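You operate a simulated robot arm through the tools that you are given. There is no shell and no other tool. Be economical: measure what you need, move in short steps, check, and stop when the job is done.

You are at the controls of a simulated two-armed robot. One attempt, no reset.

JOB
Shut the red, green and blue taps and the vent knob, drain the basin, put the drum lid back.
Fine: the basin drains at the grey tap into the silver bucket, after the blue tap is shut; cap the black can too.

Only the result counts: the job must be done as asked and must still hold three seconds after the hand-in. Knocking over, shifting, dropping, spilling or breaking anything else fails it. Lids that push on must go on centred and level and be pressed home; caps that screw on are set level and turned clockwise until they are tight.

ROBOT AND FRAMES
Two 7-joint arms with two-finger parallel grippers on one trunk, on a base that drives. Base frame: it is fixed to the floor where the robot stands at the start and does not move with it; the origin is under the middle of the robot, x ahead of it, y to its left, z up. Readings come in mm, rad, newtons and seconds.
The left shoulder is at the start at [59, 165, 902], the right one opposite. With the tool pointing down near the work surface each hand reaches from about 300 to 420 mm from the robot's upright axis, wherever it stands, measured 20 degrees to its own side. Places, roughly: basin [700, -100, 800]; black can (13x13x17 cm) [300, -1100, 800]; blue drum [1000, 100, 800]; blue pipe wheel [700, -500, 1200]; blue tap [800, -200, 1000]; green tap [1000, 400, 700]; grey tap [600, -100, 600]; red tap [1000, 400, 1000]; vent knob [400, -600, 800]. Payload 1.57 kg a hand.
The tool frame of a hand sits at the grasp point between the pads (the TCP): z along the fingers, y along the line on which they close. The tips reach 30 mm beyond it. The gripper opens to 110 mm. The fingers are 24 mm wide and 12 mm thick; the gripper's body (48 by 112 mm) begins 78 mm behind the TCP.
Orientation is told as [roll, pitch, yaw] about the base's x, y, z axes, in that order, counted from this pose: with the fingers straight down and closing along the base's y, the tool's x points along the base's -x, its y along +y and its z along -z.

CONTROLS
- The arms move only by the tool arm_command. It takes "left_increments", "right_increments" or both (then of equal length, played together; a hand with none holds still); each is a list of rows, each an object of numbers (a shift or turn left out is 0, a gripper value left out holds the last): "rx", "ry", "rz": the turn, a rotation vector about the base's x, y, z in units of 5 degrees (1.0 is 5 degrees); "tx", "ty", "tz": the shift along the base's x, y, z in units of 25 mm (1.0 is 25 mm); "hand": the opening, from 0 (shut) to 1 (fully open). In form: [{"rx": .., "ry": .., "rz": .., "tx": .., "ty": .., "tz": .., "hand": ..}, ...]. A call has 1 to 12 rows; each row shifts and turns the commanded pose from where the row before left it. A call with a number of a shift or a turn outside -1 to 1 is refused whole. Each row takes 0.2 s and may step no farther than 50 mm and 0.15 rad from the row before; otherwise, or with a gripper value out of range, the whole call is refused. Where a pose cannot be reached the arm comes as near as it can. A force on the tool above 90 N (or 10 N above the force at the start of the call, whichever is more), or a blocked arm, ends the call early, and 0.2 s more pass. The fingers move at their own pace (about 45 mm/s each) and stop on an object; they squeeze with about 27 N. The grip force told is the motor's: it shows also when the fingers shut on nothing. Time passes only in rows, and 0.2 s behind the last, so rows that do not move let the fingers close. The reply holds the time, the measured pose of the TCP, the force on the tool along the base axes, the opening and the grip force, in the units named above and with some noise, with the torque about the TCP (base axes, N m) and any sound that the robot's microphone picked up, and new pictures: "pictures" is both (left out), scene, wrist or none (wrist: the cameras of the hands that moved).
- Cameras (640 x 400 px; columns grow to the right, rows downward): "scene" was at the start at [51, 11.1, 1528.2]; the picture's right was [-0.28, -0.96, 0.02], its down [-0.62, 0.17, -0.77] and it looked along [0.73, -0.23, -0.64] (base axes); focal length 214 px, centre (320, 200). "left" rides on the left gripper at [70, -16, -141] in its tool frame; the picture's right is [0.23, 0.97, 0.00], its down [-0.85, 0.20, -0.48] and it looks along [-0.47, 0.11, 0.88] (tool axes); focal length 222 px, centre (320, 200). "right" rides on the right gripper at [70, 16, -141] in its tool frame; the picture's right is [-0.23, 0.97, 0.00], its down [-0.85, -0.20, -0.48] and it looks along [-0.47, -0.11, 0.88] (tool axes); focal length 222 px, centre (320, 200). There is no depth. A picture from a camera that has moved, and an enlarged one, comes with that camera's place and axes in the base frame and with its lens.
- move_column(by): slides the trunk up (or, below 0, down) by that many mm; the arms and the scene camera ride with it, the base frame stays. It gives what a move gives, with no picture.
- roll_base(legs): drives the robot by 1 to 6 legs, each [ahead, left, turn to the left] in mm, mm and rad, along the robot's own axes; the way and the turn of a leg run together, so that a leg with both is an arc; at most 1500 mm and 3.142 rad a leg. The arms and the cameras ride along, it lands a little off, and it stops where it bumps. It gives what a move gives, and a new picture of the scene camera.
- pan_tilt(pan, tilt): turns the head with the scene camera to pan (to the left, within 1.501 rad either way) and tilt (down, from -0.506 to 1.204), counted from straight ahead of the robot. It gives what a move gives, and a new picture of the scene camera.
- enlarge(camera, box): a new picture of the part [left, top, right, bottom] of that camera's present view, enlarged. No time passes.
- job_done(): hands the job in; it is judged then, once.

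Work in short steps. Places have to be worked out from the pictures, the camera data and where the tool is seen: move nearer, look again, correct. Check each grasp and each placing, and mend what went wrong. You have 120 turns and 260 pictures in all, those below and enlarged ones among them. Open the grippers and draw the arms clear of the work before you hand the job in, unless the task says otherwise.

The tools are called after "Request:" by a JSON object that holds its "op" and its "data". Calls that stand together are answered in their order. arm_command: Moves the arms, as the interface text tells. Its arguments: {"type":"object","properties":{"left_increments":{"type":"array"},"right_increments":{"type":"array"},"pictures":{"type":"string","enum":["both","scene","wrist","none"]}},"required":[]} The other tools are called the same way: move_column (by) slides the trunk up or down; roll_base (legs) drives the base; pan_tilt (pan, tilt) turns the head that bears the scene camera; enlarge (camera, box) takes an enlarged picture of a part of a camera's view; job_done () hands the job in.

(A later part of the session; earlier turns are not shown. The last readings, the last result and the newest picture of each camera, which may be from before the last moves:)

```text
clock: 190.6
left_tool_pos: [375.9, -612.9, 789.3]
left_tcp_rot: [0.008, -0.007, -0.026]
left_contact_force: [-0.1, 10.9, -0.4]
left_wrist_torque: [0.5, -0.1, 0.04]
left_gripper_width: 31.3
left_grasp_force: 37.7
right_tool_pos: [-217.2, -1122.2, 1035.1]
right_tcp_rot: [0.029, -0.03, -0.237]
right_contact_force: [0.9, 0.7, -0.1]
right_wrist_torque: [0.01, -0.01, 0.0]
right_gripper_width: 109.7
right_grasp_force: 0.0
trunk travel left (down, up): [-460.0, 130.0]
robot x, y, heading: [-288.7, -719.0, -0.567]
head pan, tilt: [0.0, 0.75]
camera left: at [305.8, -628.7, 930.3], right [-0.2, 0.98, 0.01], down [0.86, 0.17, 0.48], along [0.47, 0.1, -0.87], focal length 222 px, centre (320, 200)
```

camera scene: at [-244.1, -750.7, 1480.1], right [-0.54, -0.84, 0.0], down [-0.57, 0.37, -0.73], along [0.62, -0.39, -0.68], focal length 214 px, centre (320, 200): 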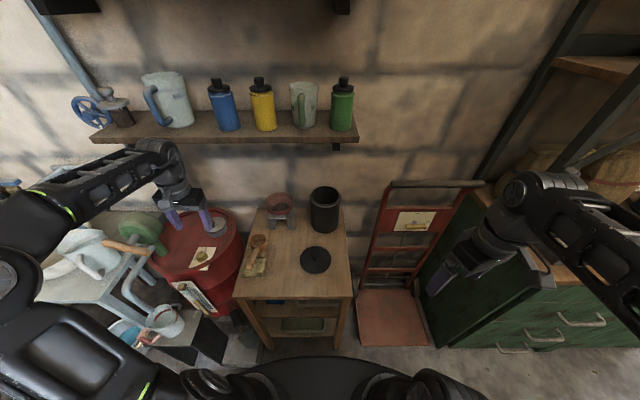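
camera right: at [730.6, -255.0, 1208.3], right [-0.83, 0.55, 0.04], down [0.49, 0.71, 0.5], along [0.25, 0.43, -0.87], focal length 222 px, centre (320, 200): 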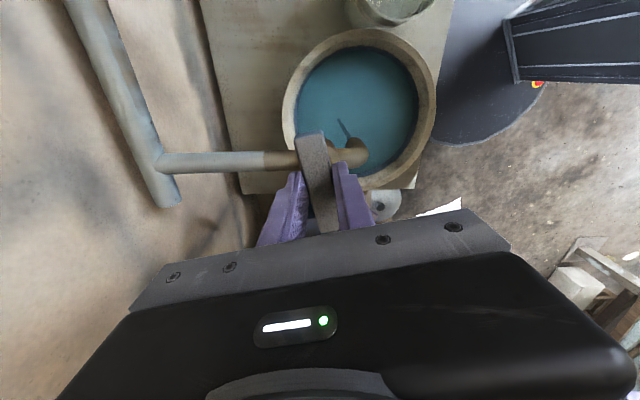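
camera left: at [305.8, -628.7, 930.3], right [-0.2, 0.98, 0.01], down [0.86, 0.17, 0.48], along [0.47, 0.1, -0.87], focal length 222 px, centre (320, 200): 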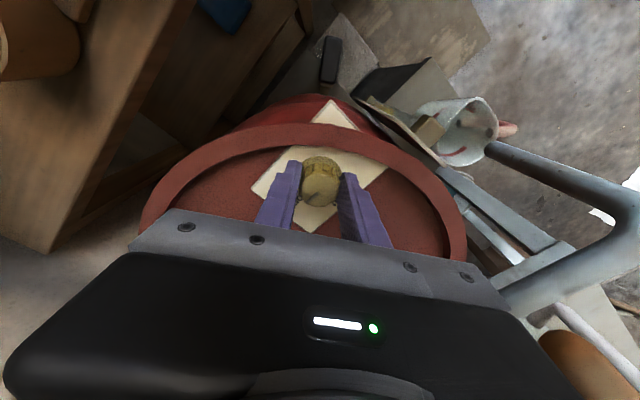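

Gripped at 31 mm. I turn counter-clockwise 50° toward "shut".

Request:
{"op": "arm_command", "data": {"left_increments": [{"ty": 0.1, "rz": 1}, {"rz": 1}, {"rz": 1}, {"rz": 1}, {"rz": 1}, {"rz": 1}, {"rz": 1}, {"rz": 1}, {"rz": 1}, {"rz": 1}], "pictures": "wrist"}}

Request:
{"op": "enlarge", "data": {"camera": "left", "box": [260, 110, 400, 250]}}

```text
clock: 192.8
left_tool_pos: [376.9, -615.3, 789.8]
left_tcp_rot: [0.007, -0.003, 0.846]
left_contact_force: [-8.4, -10.8, -12.3]
left_wrist_torque: [-0.78, 0.61, -0.02]
left_gripper_width: 31.1
left_grasp_force: 40.3
right_tool_pos: [-215.4, -1125.0, 1035.0]
right_tcp_rot: [0.031, -0.029, -0.237]
right_contact_force: [-0.3, -0.2, 0.6]
right_wrist_torque: [-0.01, 0.0, -0.04]
right_gripper_width: 110.0
right_grasp_force: 0.1
trunk travel left (down, up): [-460.0, 130.0]
robot x, y, heading: [-291.2, -720.2, -0.57]
head pan, tilt: [0.0, 0.75]
camera left: at [344.5, -679.7, 930.6], right [-0.88, 0.48, 0.01], down [0.42, 0.77, 0.48], along [0.23, 0.43, -0.88], focal length 222 px, centre (320, 200)
```

left: 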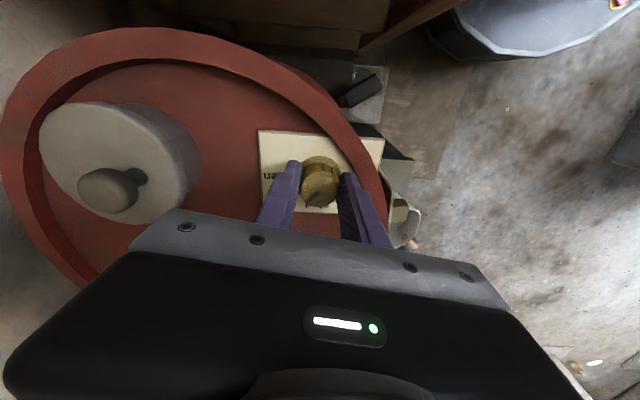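

```text
2.86 times, centred on (330, 180) of left
camera zoom: at [344.5, -679.7, 930.6], right [-0.88, 0.48, 0.01], down [0.42, 0.77, 0.48], along [0.23, 0.43, -0.88], focal length 635 px, centre (291, 257)
```

zoom: 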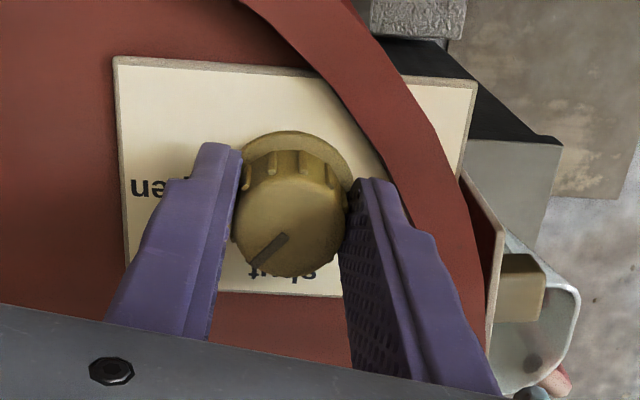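

Half-way: the pointer sits between "open" and "shut", and the finger nears the rim. I release, lift, turn back 50° and regrip.

Request:
{"op": "arm_command", "data": {"left_increments": [{"hand": 0.5}, {"hand": 0.5}, {"tz": 1}, {"tz": 0.8, "rz": -1}, {"rz": -1}, {"rz": -1}, {"rz": -1}, {"rz": -1}, {"rz": -1}, {"rz": -1}, {"rz": -1}, {"rz": -1}], "pictures": "none"}}

Request:
{"op": "arm_command", "data": {"left_increments": [{"rz": -1, "ty": 0.05}, {"tz": -0.8}, {"tz": -0.98}, {"hand": 0}, {"hand": 0}, {"hand": 0}, {"hand": 0}], "pictures": "wrist"}}

Request:
{"op": "enlarge", "data": {"camera": "left", "box": [260, 110, 400, 250]}}

```text
clock: 195.3
left_tool_pos: [376.8, -613.3, 832.6]
left_tcp_rot: [0.007, -0.005, 0.059]
left_contact_force: [-0.6, -0.9, -0.1]
left_wrist_torque: [0.05, -0.02, 0.02]
left_gripper_width: 55.2
left_grasp_force: 0.1
right_tool_pos: [-215.2, -1123.4, 1034.7]
right_tcp_rot: [0.032, -0.03, -0.237]
right_contact_force: [1.1, -0.1, -0.1]
right_wrist_torque: [0.03, 0.03, 0.01]
right_gripper_width: 109.9
right_grasp_force: 0.1
trunk travel left (down, up): [-460.0, 130.0]
robot x, y, heading: [-290.5, -722.4, -0.573]
head pan, tilt: [0.0, 0.75]
```

```text
clock: 196.9
left_tool_pos: [378.4, -613.4, 788.2]
left_tcp_rot: [0.006, -0.006, -0.031]
left_contact_force: [-2.6, -9.3, -4.1]
left_wrist_torque: [-0.36, -0.22, 0.0]
left_gripper_width: 30.5
left_grasp_force: 36.8
right_tool_pos: [-217.2, -1125.5, 1035.1]
right_tcp_rot: [0.031, -0.029, -0.237]
right_contact_force: [-0.3, -1.4, 0.7]
right_wrist_torque: [0.05, 0.04, 0.01]
right_gripper_width: 109.9
right_grasp_force: 0.1
trunk travel left (down, up): [-460.0, 130.0]
robot x, y, heading: [-286.8, -718.9, -0.571]
head pan, tilt: [0.0, 0.75]
camera left: at [307.8, -627.9, 930.8], right [-0.2, 0.98, 0.0], down [0.86, 0.17, 0.48], along [0.47, 0.1, -0.88], focal length 222 px, centre (320, 200)
```

left: 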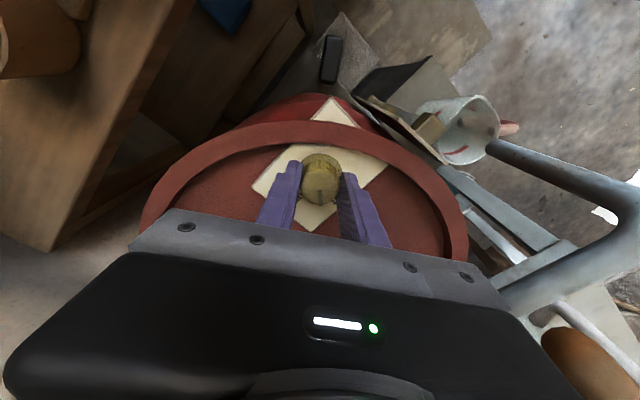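

```text
2.86 times, centred on (330, 180) of left
camera zoom: at [307.8, -627.9, 930.8], right [-0.2, 0.98, 0.0], down [0.86, 0.17, 0.48], along [0.47, 0.1, -0.88], focal length 635 px, centre (291, 257)
```

zoom: 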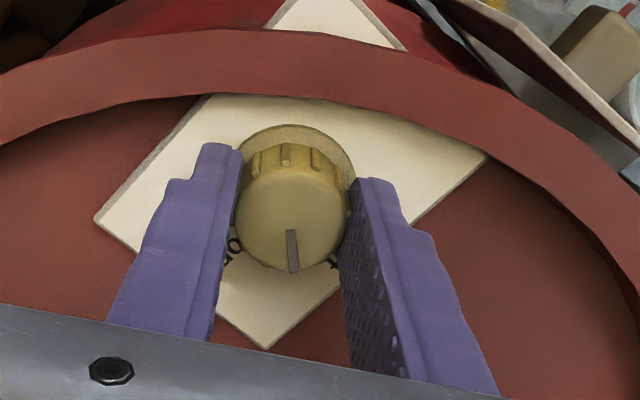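

Regripped; the pointer is midway. I turn another 45° counter-clockwise.

Request:
{"op": "arm_command", "data": {"left_increments": [{"rz": 1}, {"rz": 1}, {"rz": 1}, {"rz": 1}, {"rz": 1}, {"rz": 1}, {"rz": 1}, {"rz": 1}, {"rz": 1}, {"rz": 0.6}], "pictures": "wrist"}}

Request:
{"op": "enlarge", "data": {"camera": "left", "box": [260, 110, 400, 250]}}

```text
clock: 199.2
left_tool_pos: [379.4, -614.6, 789.1]
left_tcp_rot: [0.006, -0.006, 0.808]
left_contact_force: [7.9, -17.2, -1.7]
left_wrist_torque: [-0.46, -0.3, -0.83]
left_gripper_width: 30.5
left_grasp_force: 39.4
right_tool_pos: [-215.0, -1125.1, 1035.4]
right_tcp_rot: [0.031, -0.027, -0.237]
right_contact_force: [0.0, 0.1, -0.4]
right_wrist_torque: [0.01, 0.05, -0.06]
right_gripper_width: 110.1
right_grasp_force: 0.1
trunk travel left (down, up): [-460.0, 130.0]
robot x, y, heading: [-285.9, -719.3, -0.572]
head pan, tilt: [0.0, 0.75]
camera left: at [343.0, -677.0, 930.9], right [-0.86, 0.51, 0.0], down [0.44, 0.75, 0.49], along [0.24, 0.42, -0.87], focal length 222 px, centre (320, 200)
```

left: 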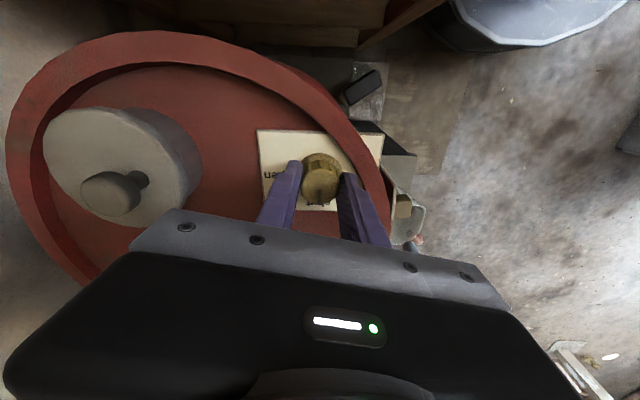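

```text
2.86 times, centred on (330, 180) of left
camera zoom: at [343.0, -677.0, 930.9], right [-0.86, 0.51, 0.0], down [0.44, 0.75, 0.49], along [0.24, 0.42, -0.87], focal length 635 px, centre (291, 257)
```

zoom: 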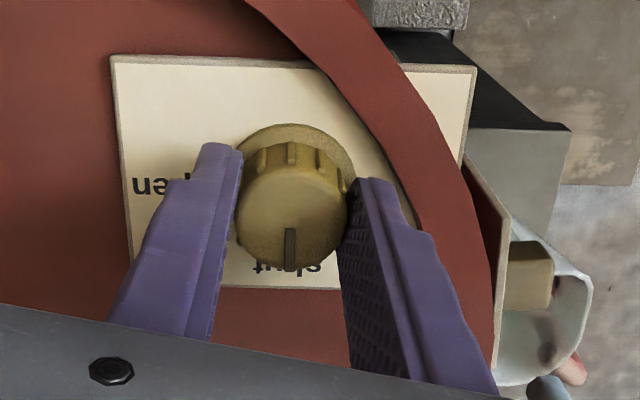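

The pointer now points at "shut" with resisting torque (stop). I release and lift away.

Request:
{"op": "arm_command", "data": {"left_increments": [{"hand": 0.5}, {"hand": 0.6}, {"tz": 1}, {"tz": 1}, {"tz": 1, "rz": -1}, {"tz": 1, "rz": -1}, {"rz": -1}, {"rz": -1}, {"rz": -1}, {"rz": -1}, {"rz": -1}], "pictures": "wrist"}}

Request:
{"op": "enlarge", "data": {"camera": "left", "box": [260, 80, 400, 220]}}

```text
clock: 201.6
left_tool_pos: [378.6, -613.5, 889.4]
left_tcp_rot: [0.006, -0.005, 0.198]
left_contact_force: [-0.1, 0.0, 0.5]
left_wrist_torque: [-0.01, 0.04, -0.02]
left_gripper_width: 65.9
left_grasp_force: 0.2
right_tool_pos: [-215.3, -1124.8, 1036.3]
right_tcp_rot: [0.033, -0.03, -0.237]
right_contact_force: [0.0, -0.3, 0.0]
right_wrist_torque: [-0.01, 0.01, -0.01]
right_gripper_width: 110.0
right_grasp_force: 0.2
trunk travel left (down, up): [-460.0, 130.0]
robot x, y, heading: [-293.1, -722.7, -0.567]
head pan, tilt: [0.0, 0.75]
camera left: at [313.1, -643.5, 1031.4], right [-0.41, 0.91, 0.01], down [0.8, 0.36, 0.48], along [0.44, 0.21, -0.87], focal length 222 px, centre (320, 200)
```

left: 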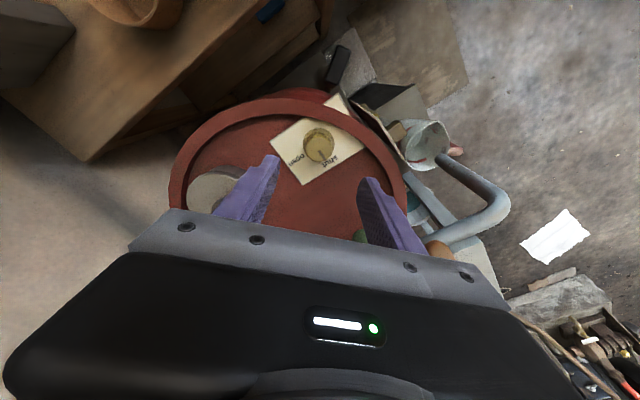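

```text
2.86 times, centred on (330, 150) of left
camera zoom: at [313.1, -643.5, 1031.4], right [-0.41, 0.91, 0.01], down [0.8, 0.36, 0.48], along [0.44, 0.21, -0.87], focal length 635 px, centre (291, 343)
```

zoom: 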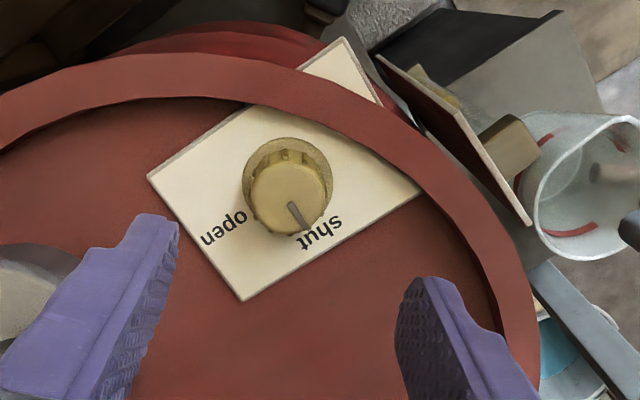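

Vent knob is at "shut". Now the can: raise the trunk 100 mm, swing the left hand back to the front, and drive right 125 mm so that lid and can lie before the left arm.

Request:
{"op": "move_column", "data": {"by": 100}}

Request:
{"op": "arm_command", "data": {"left_increments": [{"tx": -0.54, "ty": -0.84, "rz": -1}, {"tx": -0.54, "ty": -0.84, "rz": -1}, {"tx": -0.54, "ty": -0.84, "rz": -1}, {"tx": -0.54, "ty": -0.84, "rz": -1}, {"tx": -0.54, "ty": -0.84, "rz": -1}, {"tx": -0.54, "ty": -0.84, "rz": -1}, {"tx": -0.54, "ty": -0.84, "rz": -1}, {"tx": -0.54, "ty": -0.84, "rz": -1}, {"tx": -0.54, "ty": -0.84, "rz": -0.8}, {"tx": -0.54, "ty": -0.84}, {"tx": -0.54, "ty": -0.84}, {"tx": -0.54, "ty": -0.84}], "pictures": "none"}}

Request:
{"op": "roll_base", "data": {"legs": [[0, -125, 0]]}}

Request:
{"op": "enlarge", "data": {"camera": "left", "box": [0, 0, 640, 400]}}

Request:
{"op": "enlarge", "data": {"camera": "scene", "box": [220, 160, 360, 300]}}

```text
clock: 202.9
left_tool_pos: [377.1, -611.4, 988.4]
left_tcp_rot: [0.007, -0.005, 0.197]
left_contact_force: [0.4, -0.1, 0.1]
left_wrist_torque: [0.0, -0.01, 0.05]
left_gripper_width: 65.8
left_grasp_force: 0.1
right_tool_pos: [-216.2, -1124.5, 1134.9]
right_tcp_rot: [0.031, -0.031, -0.239]
right_contact_force: [0.1, -0.3, -0.7]
right_wrist_torque: [0.01, 0.02, -0.01]
right_gripper_width: 110.0
right_grasp_force: 0.0
trunk travel left (down, up): [-560.0, 30.0]
robot x, y, heading: [-289.4, -721.3, -0.57]
head pan, tilt: [0.0, 0.75]
```

```text
clock: 205.5
left_tool_pos: [216.9, -865.6, 990.2]
left_tcp_rot: [0.007, -0.004, -0.568]
left_contact_force: [-0.9, -0.8, 0.8]
left_wrist_torque: [0.04, 0.01, -0.01]
left_gripper_width: 65.8
left_grasp_force: 0.1
right_tool_pos: [-215.7, -1125.5, 1135.3]
right_tcp_rot: [0.031, -0.029, -0.238]
right_contact_force: [-0.8, 0.0, -0.5]
right_wrist_torque: [0.02, -0.02, -0.01]
right_gripper_width: 110.0
right_grasp_force: 0.1
trunk travel left (down, up): [-560.0, 30.0]
robot x, y, heading: [-291.1, -719.0, -0.569]
head pan, tilt: [0.0, 0.75]
```

```text
clock: 206.7
left_tool_pos: [149.0, -971.1, 990.5]
left_tcp_rot: [0.009, -0.005, -0.569]
left_contact_force: [0.0, -0.6, 0.3]
left_wrist_torque: [0.05, -0.07, 0.0]
left_gripper_width: 65.8
left_grasp_force: 0.0
right_tool_pos: [-284.9, -1231.4, 1134.4]
right_tcp_rot: [0.035, -0.03, -0.238]
right_contact_force: [-1.0, -0.6, 1.1]
right_wrist_torque: [0.04, 0.02, 0.03]
right_gripper_width: 110.0
right_grasp_force: 0.1
trunk travel left (down, up): [-560.0, 30.0]
robot x, y, heading: [-355.7, -828.1, -0.565]
head pan, tilt: [0.0, 0.75]
camera scene: at [-312.6, -857.5, 1580.1], right [-0.54, -0.84, 0.0], down [-0.57, 0.37, -0.73], along [0.62, -0.39, -0.68], focal length 214 px, centre (320, 200)
```

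scene: 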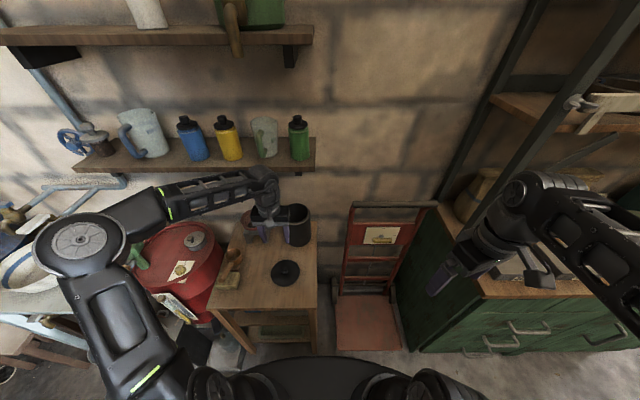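

```text
1.00 times, centred on (320, 200) of left (not enlarged: the box is as wide or as high as the picture)
camera zoom: at [80.7, -948.3, 1132.5], right [0.33, 0.94, 0.01], down [0.82, -0.29, 0.49], along [0.46, -0.16, -0.87], focal length 222 px, centre (320, 200)
```

zoom: 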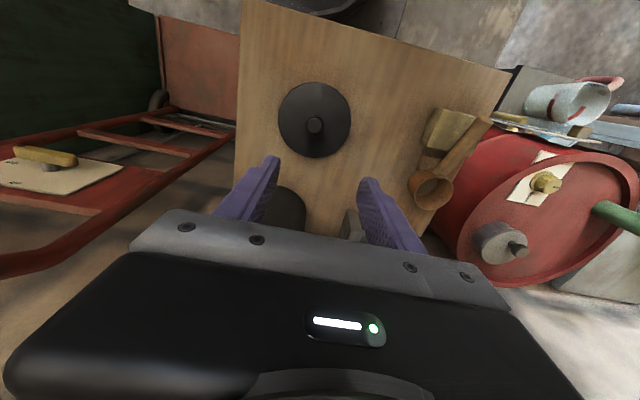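

```text
2.86 times, centred on (290, 230) of scene
camera zoom: at [-312.6, -857.5, 1580.1], right [-0.54, -0.84, 0.0], down [-0.57, 0.37, -0.73], along [0.62, -0.39, -0.68], focal length 613 px, centre (406, 114)
```

zoom: 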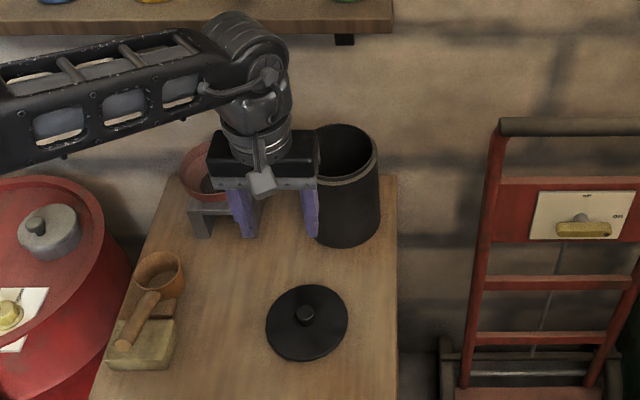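

Lid knob triangulates to [144,-976,~780]; can mouth centre ≈[273,-1104,915]. I tilt the tool 15° forward (needed for reach at the can) and descend over the lid knob.

Request:
{"op": "arm_command", "data": {"left_increments": [{"rx": -0.54, "ry": -0.842, "tz": -0.9, "tx": -0.1, "hand": 0.55}, {"rx": -0.54, "ry": -0.842, "tz": -0.9, "tx": -0.1}, {"rx": -0.54, "ry": -0.842, "tz": -0.9, "tx": -0.1}, {"tz": -0.9, "tx": -0.1}, {"tz": -0.9}, {"tz": -0.9}, {"tz": -0.9}, {}], "pictures": "wrist"}}

Request:
{"op": "enlarge", "data": {"camera": "left", "box": [240, 60, 400, 220]}}

```text
clock: 208.5
left_tool_pos: [140.6, -971.6, 833.1]
left_tcp_rot: [0.005, -0.269, -0.568]
left_contact_force: [-1.0, -0.4, -0.2]
left_wrist_torque: [0.01, -0.01, 0.02]
left_gripper_width: 60.5
left_grasp_force: 0.0
right_tool_pos: [-283.4, -1230.8, 1134.7]
right_tcp_rot: [0.031, -0.03, -0.24]
right_contact_force: [0.0, -0.1, -0.5]
right_wrist_torque: [0.01, 0.03, 0.0]
right_gripper_width: 110.2
right_grasp_force: 0.0
trunk travel left (down, up): [-560.0, 30.0]
robot x, y, heading: [-354.3, -825.8, -0.572]
head pan, tilt: [0.0, 0.75]
camera left: at [43.8, -930.0, 951.0], right [0.34, 0.94, -0.05], down [0.69, -0.21, 0.69], along [0.64, -0.27, -0.72], focal length 222 px, centre (320, 200)
```

left: 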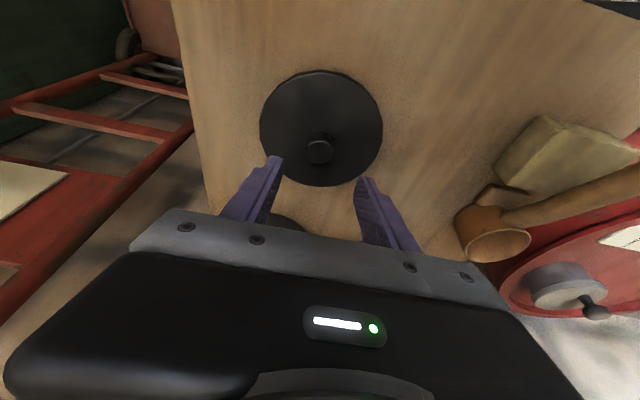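

```text
2.50 times, centred on (320, 140) of left
camera zoom: at [43.8, -930.0, 951.0], right [0.34, 0.94, -0.05], down [0.69, -0.21, 0.69], along [0.64, -0.27, -0.72], focal length 555 px, centre (320, 350)
```

zoom: 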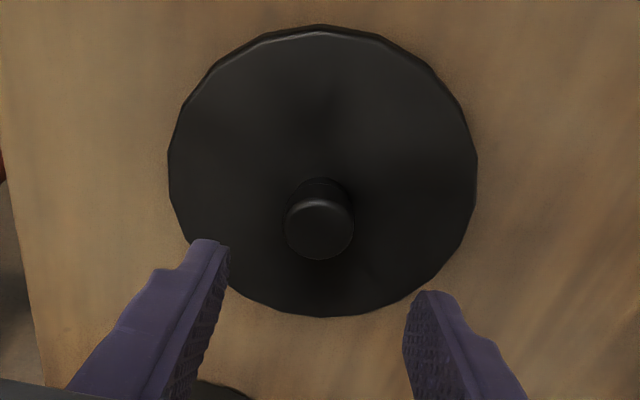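

Lined up. I descend 40 mm and close on the short knob.

Request:
{"op": "arm_command", "data": {"left_increments": [{"tx": -0.1, "tz": -0.6}, {"tz": -0.6}, {"tz": -0.4}, {}, {"hand": 0}, {"hand": 0}, {"hand": 0}, {"hand": 0}], "pictures": "none"}}

Request:
{"op": "enlarge", "data": {"camera": "left", "box": [240, 60, 400, 220]}}

```text
clock: 210.3
left_tool_pos: [137.2, -971.5, 792.2]
left_tcp_rot: [0.006, -0.269, -0.57]
left_contact_force: [-0.2, -0.9, 0.8]
left_wrist_torque: [-0.03, -0.03, -0.03]
left_gripper_width: 22.7
left_grasp_force: 27.0
right_tool_pos: [-284.3, -1229.8, 1135.5]
right_tcp_rot: [0.031, -0.029, -0.238]
right_contact_force: [0.5, 0.4, -0.3]
right_wrist_torque: [-0.01, -0.04, 0.04]
right_gripper_width: 109.8
right_grasp_force: 0.0
trunk travel left (down, up): [-560.0, 30.0]
robot x, y, heading: [-354.3, -824.9, -0.567]
head pan, tilt: [0.0, 0.75]
```

```text
2.50 times, centred on (320, 140) of left
camera zoom: at [41.4, -929.2, 911.6], right [0.34, 0.94, -0.05], down [0.69, -0.21, 0.69], along [0.64, -0.27, -0.72], focal length 555 px, centre (320, 350)
```

zoom: 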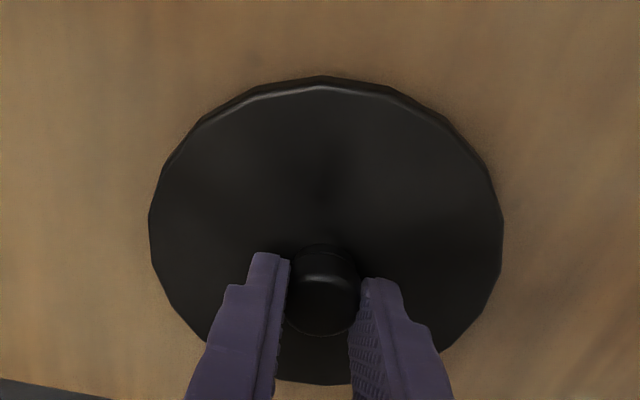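

Gripped at 23 mm. I lift by 210 mm and check that the lid hangs level.

Request:
{"op": "arm_command", "data": {"left_increments": [{"tz": 0.5}, {"tz": 0.9}, {"tz": 0.9}, {"tz": 0.9}, {"tz": 0.9}, {"tz": 0.9}, {"tz": 0.9}, {"tz": 0.9}, {"tz": 0.9}, {"tz": 0.7}, {}], "pictures": "both"}}

Request:
{"op": "enlarge", "data": {"camera": "scene", "box": [230, 150, 350, 270]}}

```text
clock: 212.7
left_tool_pos: [136.8, -971.3, 1001.7]
left_tcp_rot: [0.007, -0.268, -0.568]
left_contact_force: [0.5, 0.3, 0.3]
left_wrist_torque: [0.02, -0.01, -0.01]
left_gripper_width: 22.6
left_grasp_force: 26.6
right_tool_pos: [-283.7, -1230.1, 1135.3]
right_tcp_rot: [0.032, -0.03, -0.239]
right_contact_force: [-0.2, -0.8, 0.5]
right_wrist_torque: [0.0, -0.01, -0.01]
right_gripper_width: 110.1
right_grasp_force: 0.1
trunk travel left (down, up): [-560.0, 30.0]
robot x, y, heading: [-355.1, -823.8, -0.569]
head pan, tilt: [0.0, 0.75]
camera scene: at [-311.4, -855.8, 1580.1], right [-0.54, -0.84, 0.0], down [-0.57, 0.37, -0.73], along [0.62, -0.4, -0.68], focal length 214 px, centre (320, 200)
camera left: at [39.2, -929.6, 1120.7], right [0.34, 0.94, -0.05], down [0.69, -0.21, 0.69], along [0.64, -0.27, -0.72], focal length 222 px, centre (320, 200)
```

scene: 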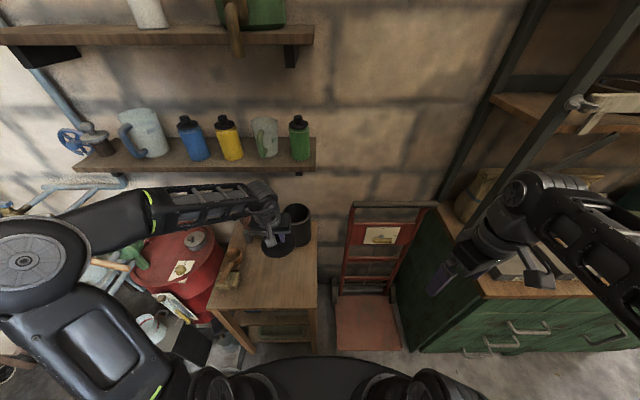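
left: 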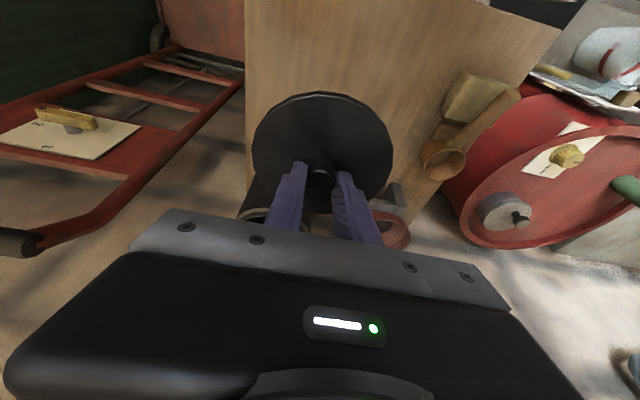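

```text
3.33 times, centred on (290, 210) of scene
camera zoom: at [-311.4, -855.8, 1580.1], right [-0.54, -0.84, 0.0], down [-0.57, 0.37, -0.73], along [0.62, -0.4, -0.68], focal length 715 px, centre (420, 167)
```

zoom: 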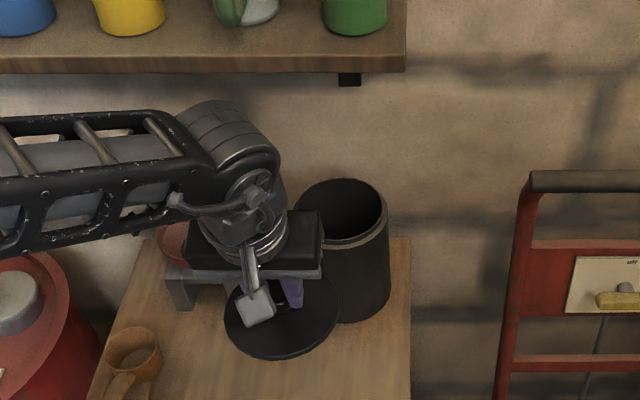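

Lid held level. Can mouth ≈[276,-1112,915]. I raise the trunk its last 30 mm, drive 20 mm ahead, and move the lid over the can.

Request:
{"op": "move_column", "data": {"by": 30}}

Request:
{"op": "roll_base", "data": {"legs": [[20, 0, 0]]}}

Request:
{"op": "arm_command", "data": {"left_increments": [{"tz": -0.3, "tx": 0.75, "ty": -0.82}, {"tz": -0.3, "tx": 0.75, "ty": -0.82}, {"tx": 0.75, "ty": -0.82}, {"tx": 0.75, "ty": -0.82}, {"tx": 0.75, "ty": -0.82}, {"tx": 0.75, "ty": -0.82}, {}, {}], "pictures": "wrist"}}

Request:
{"op": "enlarge", "data": {"camera": "scene", "box": [250, 150, 340, 240]}}

```text
clock: 213.5
left_tool_pos: [135.4, -970.8, 1032.2]
left_tcp_rot: [0.007, -0.267, -0.57]
left_contact_force: [-0.6, 0.5, -1.3]
left_wrist_torque: [0.03, -0.03, 0.0]
left_gripper_width: 22.9
left_grasp_force: 27.2
right_tool_pos: [-283.7, -1229.3, 1166.0]
right_tcp_rot: [0.03, -0.031, -0.241]
right_contact_force: [-0.2, -0.8, 0.3]
right_wrist_torque: [-0.02, -0.01, 0.02]
right_gripper_width: 110.1
right_grasp_force: 0.0
trunk travel left (down, up): [-590.0, 0.0]
robot x, y, heading: [-358.2, -826.4, -0.569]
head pan, tilt: [0.0, 0.75]
```

```text
clock: 214.3
left_tool_pos: [153.3, -983.3, 1030.9]
left_tcp_rot: [0.007, -0.267, -0.569]
left_contact_force: [0.7, -0.4, -0.5]
left_wrist_torque: [0.0, 0.02, -0.01]
left_gripper_width: 22.8
left_grasp_force: 27.5
right_tool_pos: [-264.9, -1241.9, 1164.7]
right_tcp_rot: [0.031, -0.027, -0.239]
right_contact_force: [0.2, 1.0, 0.1]
right_wrist_torque: [0.0, 0.0, -0.01]
right_gripper_width: 110.0
right_grasp_force: 0.0
trunk travel left (down, up): [-590.0, 0.0]
robot x, y, heading: [-338.5, -837.5, -0.565]
head pan, tilt: [0.0, 0.75]
camera scene: at [-293.1, -867.7, 1610.0], right [-0.54, -0.84, 0.0], down [-0.57, 0.37, -0.73], along [0.61, -0.39, -0.68], focal length 214 px, centre (320, 200)
```

scene: 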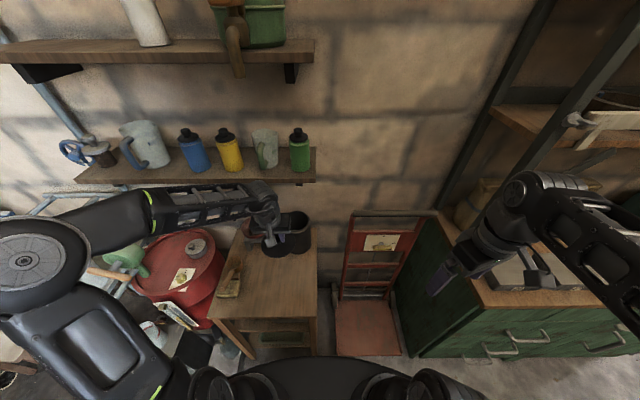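

```text
clock: 215.5
left_tool_pos: [227.4, -1064.4, 1016.7]
left_tcp_rot: [0.015, -0.245, -0.571]
left_contact_force: [-49.5, 51.0, 10.5]
left_wrist_torque: [-8.18, -8.03, -0.27]
left_gripper_width: 22.9
left_grasp_force: 27.0
right_tool_pos: [-275.2, -1230.8, 1169.4]
right_tcp_rot: [0.028, -0.039, -0.233]
right_contact_force: [-0.3, 0.2, 0.9]
right_wrist_torque: [-0.04, -0.01, 0.02]
right_gripper_width: 110.2
right_grasp_force: 0.1
trunk travel left (down, up): [-590.0, 0.0]
robot x, y, heading: [-338.8, -833.3, -0.572]
head pan, tilt: [0.0, 0.75]
stopped in row 6 (left hand): the force on the tool passed its limit at 120 N (the readings are from after the stop); the commanded pose is now the measured one
camera left: at [132.5, -1024.5, 1137.5], right [0.34, 0.94, -0.04], down [0.7, -0.22, 0.68], along [0.63, -0.26, -0.74], focal length 222 px, centre (320, 200)
```

left: 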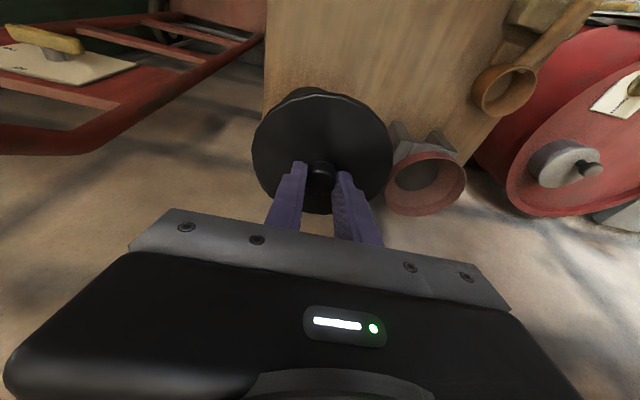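

```text
4.44 times, centred on (295, 195) of scene
camera zoom: at [-307.7, -853.7, 1611.1], right [-0.54, -0.84, 0.0], down [-0.57, 0.36, -0.74], along [0.62, -0.4, -0.67], focal length 953 px, centre (431, 222)
```

zoom: 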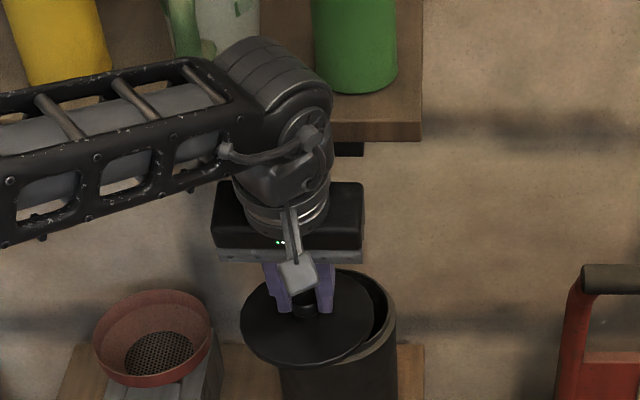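

The wrist hit the wall shelf's edge (bottles undisturbed). I need a steeper tool tilt, so I take the lid back to its spot on the bench, set it down, and will regrip at ~50°.

Request:
{"op": "arm_command", "data": {"left_increments": [{"tx": -0.6, "ty": 0.6}, {"tx": -0.75, "ty": 0.78}, {"tx": -0.75, "ty": 0.78}, {"tx": -0.75, "ty": 0.78}, {"tx": -0.75, "ty": 0.78}, {"tz": -0.9}, {"tz": -0.9}, {"tz": -0.9}, {"tz": -0.9}, {"tz": -0.9}, {"tz": -0.9}, {"tz": -0.9}], "pictures": "wrist"}}

```text
clock: 218.1
left_tool_pos: [148.0, -981.1, 850.2]
left_tcp_rot: [0.015, -0.241, -0.574]
left_contact_force: [-0.2, 0.4, -0.6]
left_wrist_torque: [0.0, 0.03, 0.0]
left_gripper_width: 23.0
left_grasp_force: 26.7
right_tool_pos: [-265.9, -1239.5, 1164.9]
right_tcp_rot: [0.031, -0.029, -0.236]
right_contact_force: [-0.4, 1.0, -0.8]
right_wrist_torque: [0.0, -0.02, 0.01]
right_gripper_width: 110.0
right_grasp_force: 0.1
trunk travel left (down, up): [-590.0, 0.0]
robot x, y, heading: [-341.4, -837.7, -0.566]
head pan, tilt: [0.0, 0.75]
camera left: at [54.1, -941.7, 971.4], right [0.34, 0.94, -0.04], down [0.71, -0.23, 0.67], along [0.62, -0.26, -0.74], focal length 222 px, centre (320, 200)
```

left: 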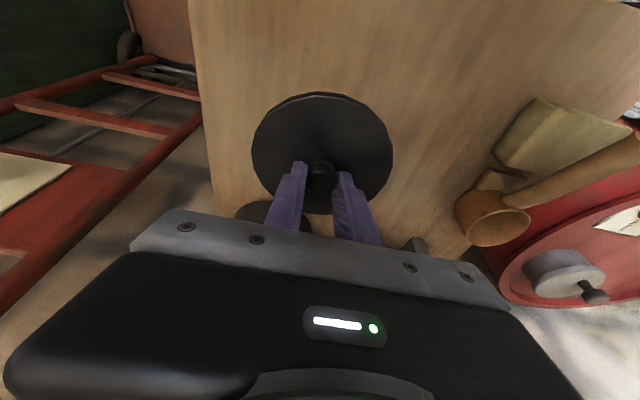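

I set the lid down on the bench here, release, lift and tilt the tool to ~49°.

Request:
{"op": "arm_command", "data": {"left_increments": [{"tz": -0.8}, {"tz": -0.8}, {"tz": -0.6}, {"tz": -0.1}, {"hand": 0.55}, {"hand": 0.55}, {"hand": 0.55}, {"tz": 0.9}, {"tz": 0.9}], "pictures": "none"}}

Request:
{"op": "arm_command", "data": {"left_increments": [{"rx": -0.54, "ry": -0.842}, {"rx": -0.54, "ry": -0.842}, {"rx": -0.54, "ry": -0.842}, {"rx": -0.54, "ry": -0.842}, {"rx": -0.54, "ry": -0.842}, {"rx": -0.54, "ry": -0.842}, {"rx": -0.54, "ry": -0.842}, {"tx": -0.4, "ty": 0.24}, {}], "pictures": "wrist"}}

```text
clock: 220.1
left_tool_pos: [146.3, -980.5, 840.0]
left_tcp_rot: [0.016, -0.241, -0.573]
left_contact_force: [-1.0, -0.4, -0.3]
left_wrist_torque: [-0.01, 0.02, -0.01]
left_gripper_width: 60.5
left_grasp_force: 0.1
right_tool_pos: [-267.3, -1238.8, 1165.5]
right_tcp_rot: [0.031, -0.029, -0.235]
right_contact_force: [0.2, 0.1, 0.4]
right_wrist_torque: [0.01, -0.04, -0.03]
right_gripper_width: 110.1
right_grasp_force: 0.1
trunk travel left (down, up): [-590.0, 0.0]
robot x, y, heading: [-341.1, -831.6, -0.57]
head pan, tilt: [0.0, 0.75]
```

```text
clock: 222.1
left_tool_pos: [137.0, -975.2, 839.0]
left_tcp_rot: [0.015, -0.851, -0.572]
left_contact_force: [0.7, -0.6, -1.0]
left_wrist_torque: [-0.03, -0.01, 0.02]
left_gripper_width: 60.5
left_grasp_force: 0.1
right_tool_pos: [-266.2, -1239.1, 1164.9]
right_tcp_rot: [0.032, -0.029, -0.236]
right_contact_force: [1.0, -0.9, 0.2]
right_wrist_torque: [0.02, -0.01, 0.0]
right_gripper_width: 110.3
right_grasp_force: 0.0
trunk travel left (down, up): [-590.0, 0.0]
robot x, y, heading: [-338.9, -837.5, -0.571]
head pan, tilt: [0.0, 0.75]
camera left: at [-0.4, -908.3, 881.1], right [0.39, 0.91, -0.16], down [0.27, 0.05, 0.96], along [0.88, -0.42, -0.23], focal length 222 px, centre (320, 200)
```

left: 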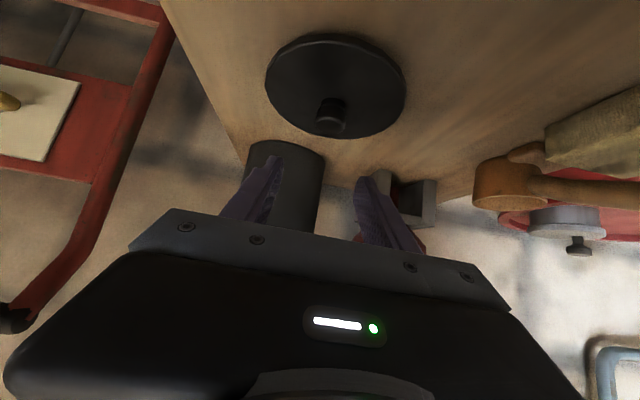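

Knob at ≈[150,-984,767]; I descend 51 mm and grip.

Request:
{"op": "arm_command", "data": {"left_increments": [{"tz": -0.7}, {"tz": -0.7}, {"tz": -0.6}, {}, {"hand": 0}, {"hand": 0}, {"hand": 0}, {"hand": 0}], "pictures": "none"}}

Request:
{"op": "arm_command", "data": {"left_increments": [{"tz": 0.3}, {"tz": 0.5}, {"tz": 0.9}, {"tz": 0.9}, {}], "pictures": "wrist"}}

Request:
{"op": "enlarge", "data": {"camera": "scene", "box": [230, 170, 340, 280]}}

```text
clock: 223.9
left_tool_pos: [139.4, -975.7, 790.2]
left_tcp_rot: [0.015, -0.852, -0.572]
left_contact_force: [-0.3, -1.0, 0.1]
left_wrist_torque: [0.02, 0.02, 0.01]
left_gripper_width: 23.1
left_grasp_force: 27.1
right_tool_pos: [-266.5, -1239.3, 1165.7]
right_tcp_rot: [0.03, -0.029, -0.235]
right_contact_force: [0.8, 0.1, 1.0]
right_wrist_torque: [0.02, 0.01, 0.0]
right_gripper_width: 109.9
right_grasp_force: 0.2
trunk travel left (down, up): [-590.0, 0.0]
robot x, y, heading: [-337.5, -838.7, -0.567]
head pan, tilt: [0.0, 0.75]
```

```text
clock: 225.1
left_tool_pos: [138.6, -974.3, 854.8]
left_tcp_rot: [0.016, -0.852, -0.573]
left_contact_force: [0.4, -0.2, -0.3]
left_wrist_torque: [-0.03, 0.03, 0.01]
left_gripper_width: 22.9
left_grasp_force: 27.4
right_tool_pos: [-266.3, -1239.9, 1166.2]
right_tcp_rot: [0.03, -0.031, -0.235]
right_contact_force: [-0.5, -0.3, -0.7]
right_wrist_torque: [0.01, -0.01, -0.01]
right_gripper_width: 110.1
right_grasp_force: 0.1
trunk travel left (down, up): [-590.0, 0.0]
robot x, y, heading: [-343.0, -838.8, -0.568]
head pan, tilt: [0.0, 0.75]
camera left: at [1.4, -907.9, 896.9], right [0.39, 0.91, -0.16], down [0.27, 0.05, 0.96], along [0.88, -0.42, -0.23], focal length 222 px, centre (320, 200)
```

left: 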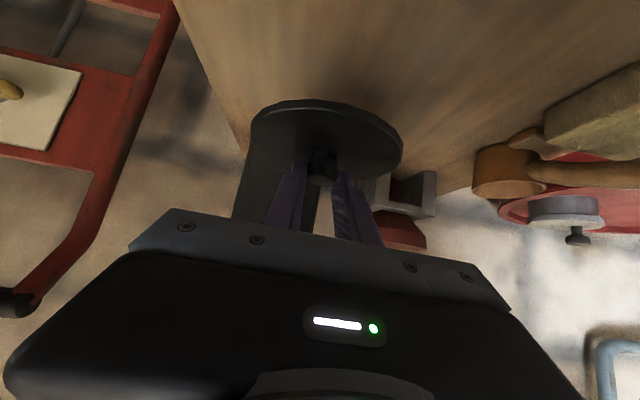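

```text
3.64 times, centred on (285, 225) of scene
camera zoom: at [-295.4, -865.5, 1610.1], right [-0.54, -0.84, 0.0], down [-0.58, 0.37, -0.73], along [0.62, -0.39, -0.68], focal length 780 px, centre (447, 109)
```

zoom: 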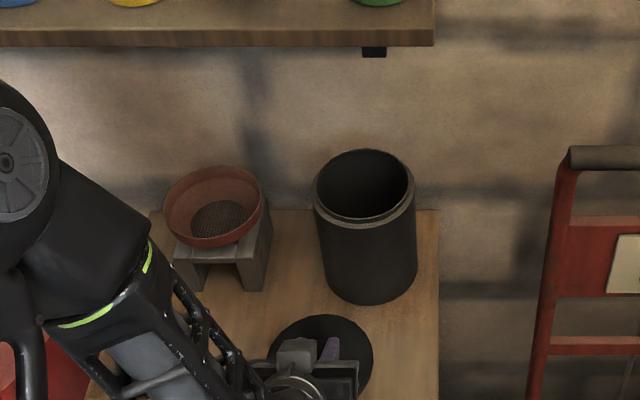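

Clear view: can mouth centre ≈[279,-1112,~915]. I raise the lid 135 mm, then carry it over the can.

Request:
{"op": "arm_command", "data": {"left_increments": [{"tz": 0.9}, {"tz": 0.9}, {"tz": 0.9}, {"tz": 0.9}, {"tz": 0.9}, {"tz": 0.9}, {"tx": 0.6, "ty": -0.6}, {"tx": 0.8, "ty": -0.8}, {"tx": 0.8, "ty": -0.8}, {"tx": 0.8, "ty": -0.8}, {"tx": 0.8, "ty": -0.8}, {}], "pictures": "none"}}

Request:
{"op": "arm_command", "data": {"left_increments": [{"tx": 0.7, "ty": -0.7}, {"tx": 0.7, "ty": -0.7}, {}, {}], "pictures": "wrist"}}

Request:
{"op": "enlarge", "data": {"camera": "scene", "box": [270, 170, 340, 240]}}

```text
clock: 227.7
left_tool_pos: [237.6, -1079.1, 985.3]
left_tcp_rot: [0.017, -0.853, -0.572]
left_contact_force: [1.0, 0.3, -0.1]
left_wrist_torque: [-0.01, 0.02, 0.0]
left_gripper_width: 23.0
left_grasp_force: 27.0
left hand out of reach, approached as far as the arm can: row 3, 4, 5
right_tool_pos: [-267.5, -1237.8, 1165.7]
right_tcp_rot: [0.03, -0.029, -0.236]
right_contact_force: [0.6, -0.5, 0.3]
right_wrist_torque: [-0.01, 0.02, 0.03]
right_gripper_width: 109.8
right_grasp_force: 0.0
trunk travel left (down, up): [-590.0, 0.0]
robot x, y, heading: [-339.8, -837.7, -0.566]
head pan, tilt: [0.0, 0.75]
```

```text
clock: 228.7
left_tool_pos: [274.9, -1113.4, 987.5]
left_tcp_rot: [0.015, -0.851, -0.572]
left_contact_force: [0.1, -0.4, 0.0]
left_wrist_torque: [-0.03, 0.02, 0.0]
left_gripper_width: 23.0
left_grasp_force: 27.0
right_tool_pos: [-267.1, -1240.2, 1165.2]
right_tcp_rot: [0.032, -0.031, -0.235]
right_contact_force: [0.0, -0.2, 0.1]
right_wrist_torque: [-0.01, 0.02, 0.0]
right_gripper_width: 110.1
right_grasp_force: 0.0
trunk travel left (down, up): [-590.0, 0.0]
robot x, y, heading: [-343.5, -835.9, -0.563]
head pan, tilt: [0.0, 0.75]
camera left: at [137.3, -1046.8, 1029.0], right [0.39, 0.91, -0.16], down [0.27, 0.05, 0.96], along [0.88, -0.42, -0.23], focal length 222 px, centre (320, 200)
```

left: 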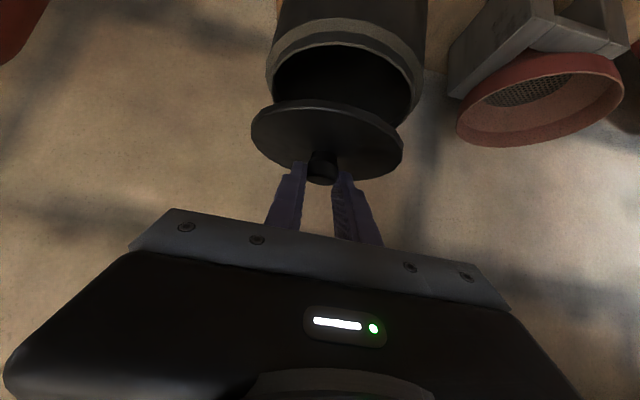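

```text
5.71 times, centred on (305, 205) of scene
camera zoom: at [-295.5, -865.7, 1610.1], right [-0.54, -0.84, 0.0], down [-0.57, 0.37, -0.73], along [0.62, -0.39, -0.68], focal length 1226 px, centre (406, 171)
```

zoom: 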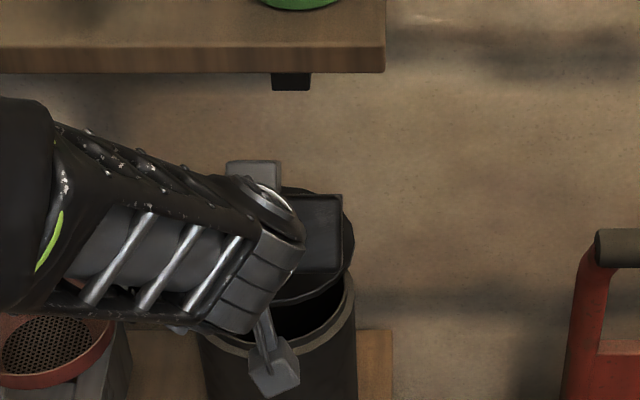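

Close. The lid seems ~10 mm too far and ~4 mm right. I shift by [−5,+7], lower 20 mm and compare in both cameras.

Request:
{"op": "arm_command", "data": {"left_increments": [{"tx": -0.2, "ty": 0.28, "tz": -0.3}, {"tz": -0.5}, {}, {}], "pictures": "none"}}

Request:
{"op": "enlarge", "data": {"camera": "left", "box": [230, 0, 450, 200]}}

Request:
{"op": "enlarge", "data": {"camera": "scene", "box": [280, 185, 330, 235]}}

```text
clock: 229.7
left_tool_pos: [270.4, -1106.4, 967.8]
left_tcp_rot: [0.014, -0.852, -0.572]
left_contact_force: [-0.1, 0.3, -0.4]
left_wrist_torque: [-0.01, 0.02, 0.0]
left_gripper_width: 23.0
left_grasp_force: 27.2
right_tool_pos: [-266.5, -1239.9, 1165.2]
right_tcp_rot: [0.03, -0.028, -0.235]
right_contact_force: [-0.4, 0.8, 0.2]
right_wrist_torque: [0.02, 0.02, 0.0]
right_gripper_width: 110.1
right_grasp_force: 0.1
trunk travel left (down, up): [-590.0, 0.0]
robot x, y, heading: [-339.6, -834.0, -0.569]
head pan, tilt: [0.0, 0.75]
```

```text
2.00 times, centred on (340, 100) of left
camera zoom: at [133.9, -1039.8, 1009.7], right [0.39, 0.91, -0.16], down [0.27, 0.05, 0.96], along [0.88, -0.42, -0.23], focal length 444 px, centre (280, 400)
```

zoom: 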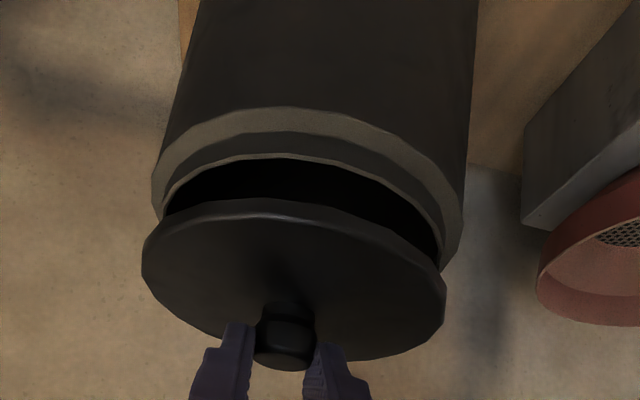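

```text
8.00 times, centred on (305, 210) of scene
camera zoom: at [-295.5, -865.6, 1610.1], right [-0.54, -0.84, 0.0], down [-0.57, 0.37, -0.73], along [0.62, -0.39, -0.68], focal length 1716 px, centre (440, 120)
```

zoom: 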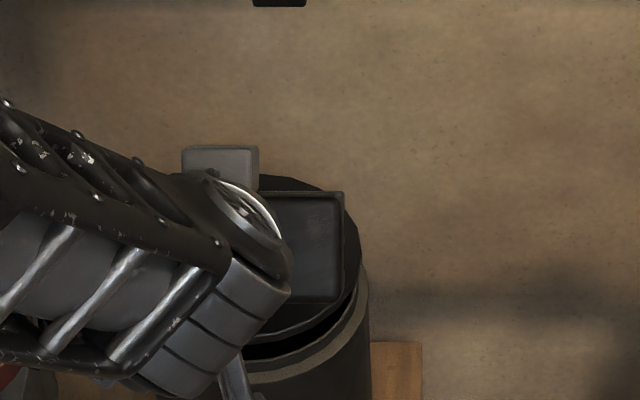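

Geometry now agrees in both lateral and depth to within ~2 mm. I lower gently onto the neck.

Request:
{"op": "arm_command", "data": {"left_increments": [{"tx": -0.05, "ty": 0.06, "tz": -0.12}, {"tz": -0.12}, {"tz": -0.12}, {"tz": -0.12}, {"tz": -0.12}, {}], "pictures": "none"}}

Request:
{"op": "enlarge", "data": {"camera": "left", "box": [230, 0, 450, 200]}}

```text
clock: 231.1
left_tool_pos: [269.7, -1105.0, 952.7]
left_tcp_rot: [0.017, -0.851, -0.573]
left_contact_force: [0.4, 0.4, -1.0]
left_wrist_torque: [-0.01, -0.03, 0.0]
left_gripper_width: 23.3
left_grasp_force: 26.9
right_tool_pos: [-266.5, -1239.1, 1166.6]
right_tcp_rot: [0.03, -0.029, -0.235]
right_contact_force: [0.5, -0.4, 0.4]
right_wrist_torque: [0.02, -0.02, 0.0]
right_gripper_width: 109.7
right_grasp_force: 0.0
trunk travel left (down, up): [-590.0, 0.0]
robot x, y, heading: [-343.7, -836.7, -0.572]
head pan, tilt: [0.0, 0.75]
```

```text
2.00 times, centred on (340, 100) of left
camera zoom: at [132.2, -1038.5, 994.4], right [0.39, 0.91, -0.16], down [0.27, 0.05, 0.96], along [0.88, -0.42, -0.23], focal length 444 px, centre (280, 400)
```

zoom: 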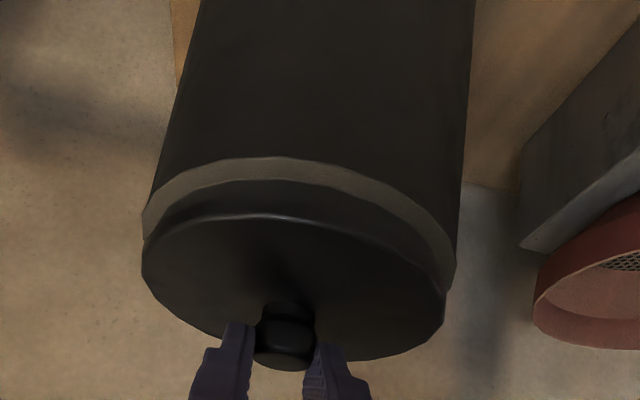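

No contact yet and the skirt is around the neck. I continue lowering.

Request:
{"op": "arm_command", "data": {"left_increments": [{"tz": -0.1}, {"tz": -0.1}, {"tz": -0.1}, {"tz": -0.1}, {}], "pictures": "none"}}

Request:
{"op": "enlarge", "data": {"camera": "left", "box": [230, 0, 450, 200]}}

```text
clock: 232.3
left_tool_pos: [268.8, -1105.2, 943.8]
left_tcp_rot: [0.016, -0.857, -0.572]
left_contact_force: [5.7, -0.1, 19.5]
left_wrist_torque: [-0.21, -0.3, 0.0]
left_gripper_width: 23.2
left_grasp_force: 27.0
right_tool_pos: [-266.8, -1239.6, 1165.8]
right_tcp_rot: [0.029, -0.03, -0.234]
right_contact_force: [0.9, -0.9, 0.0]
right_wrist_torque: [0.0, 0.01, -0.04]
right_gripper_width: 110.2
right_grasp_force: 0.1
trunk travel left (down, up): [-590.0, 0.0]
robot x, y, heading: [-338.7, -835.2, -0.565]
head pan, tilt: [0.0, 0.75]
```

```text
2.00 times, centred on (340, 100) of left
camera zoom: at [131.6, -1038.6, 985.7], right [0.39, 0.91, -0.16], down [0.27, 0.06, 0.96], along [0.88, -0.42, -0.22], focal length 444 px, centre (280, 400)
```

zoom: 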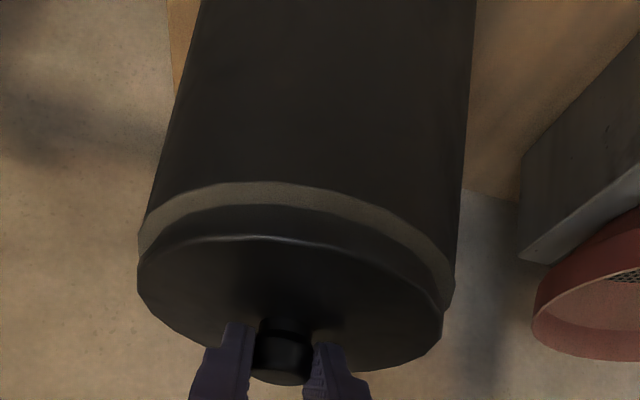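

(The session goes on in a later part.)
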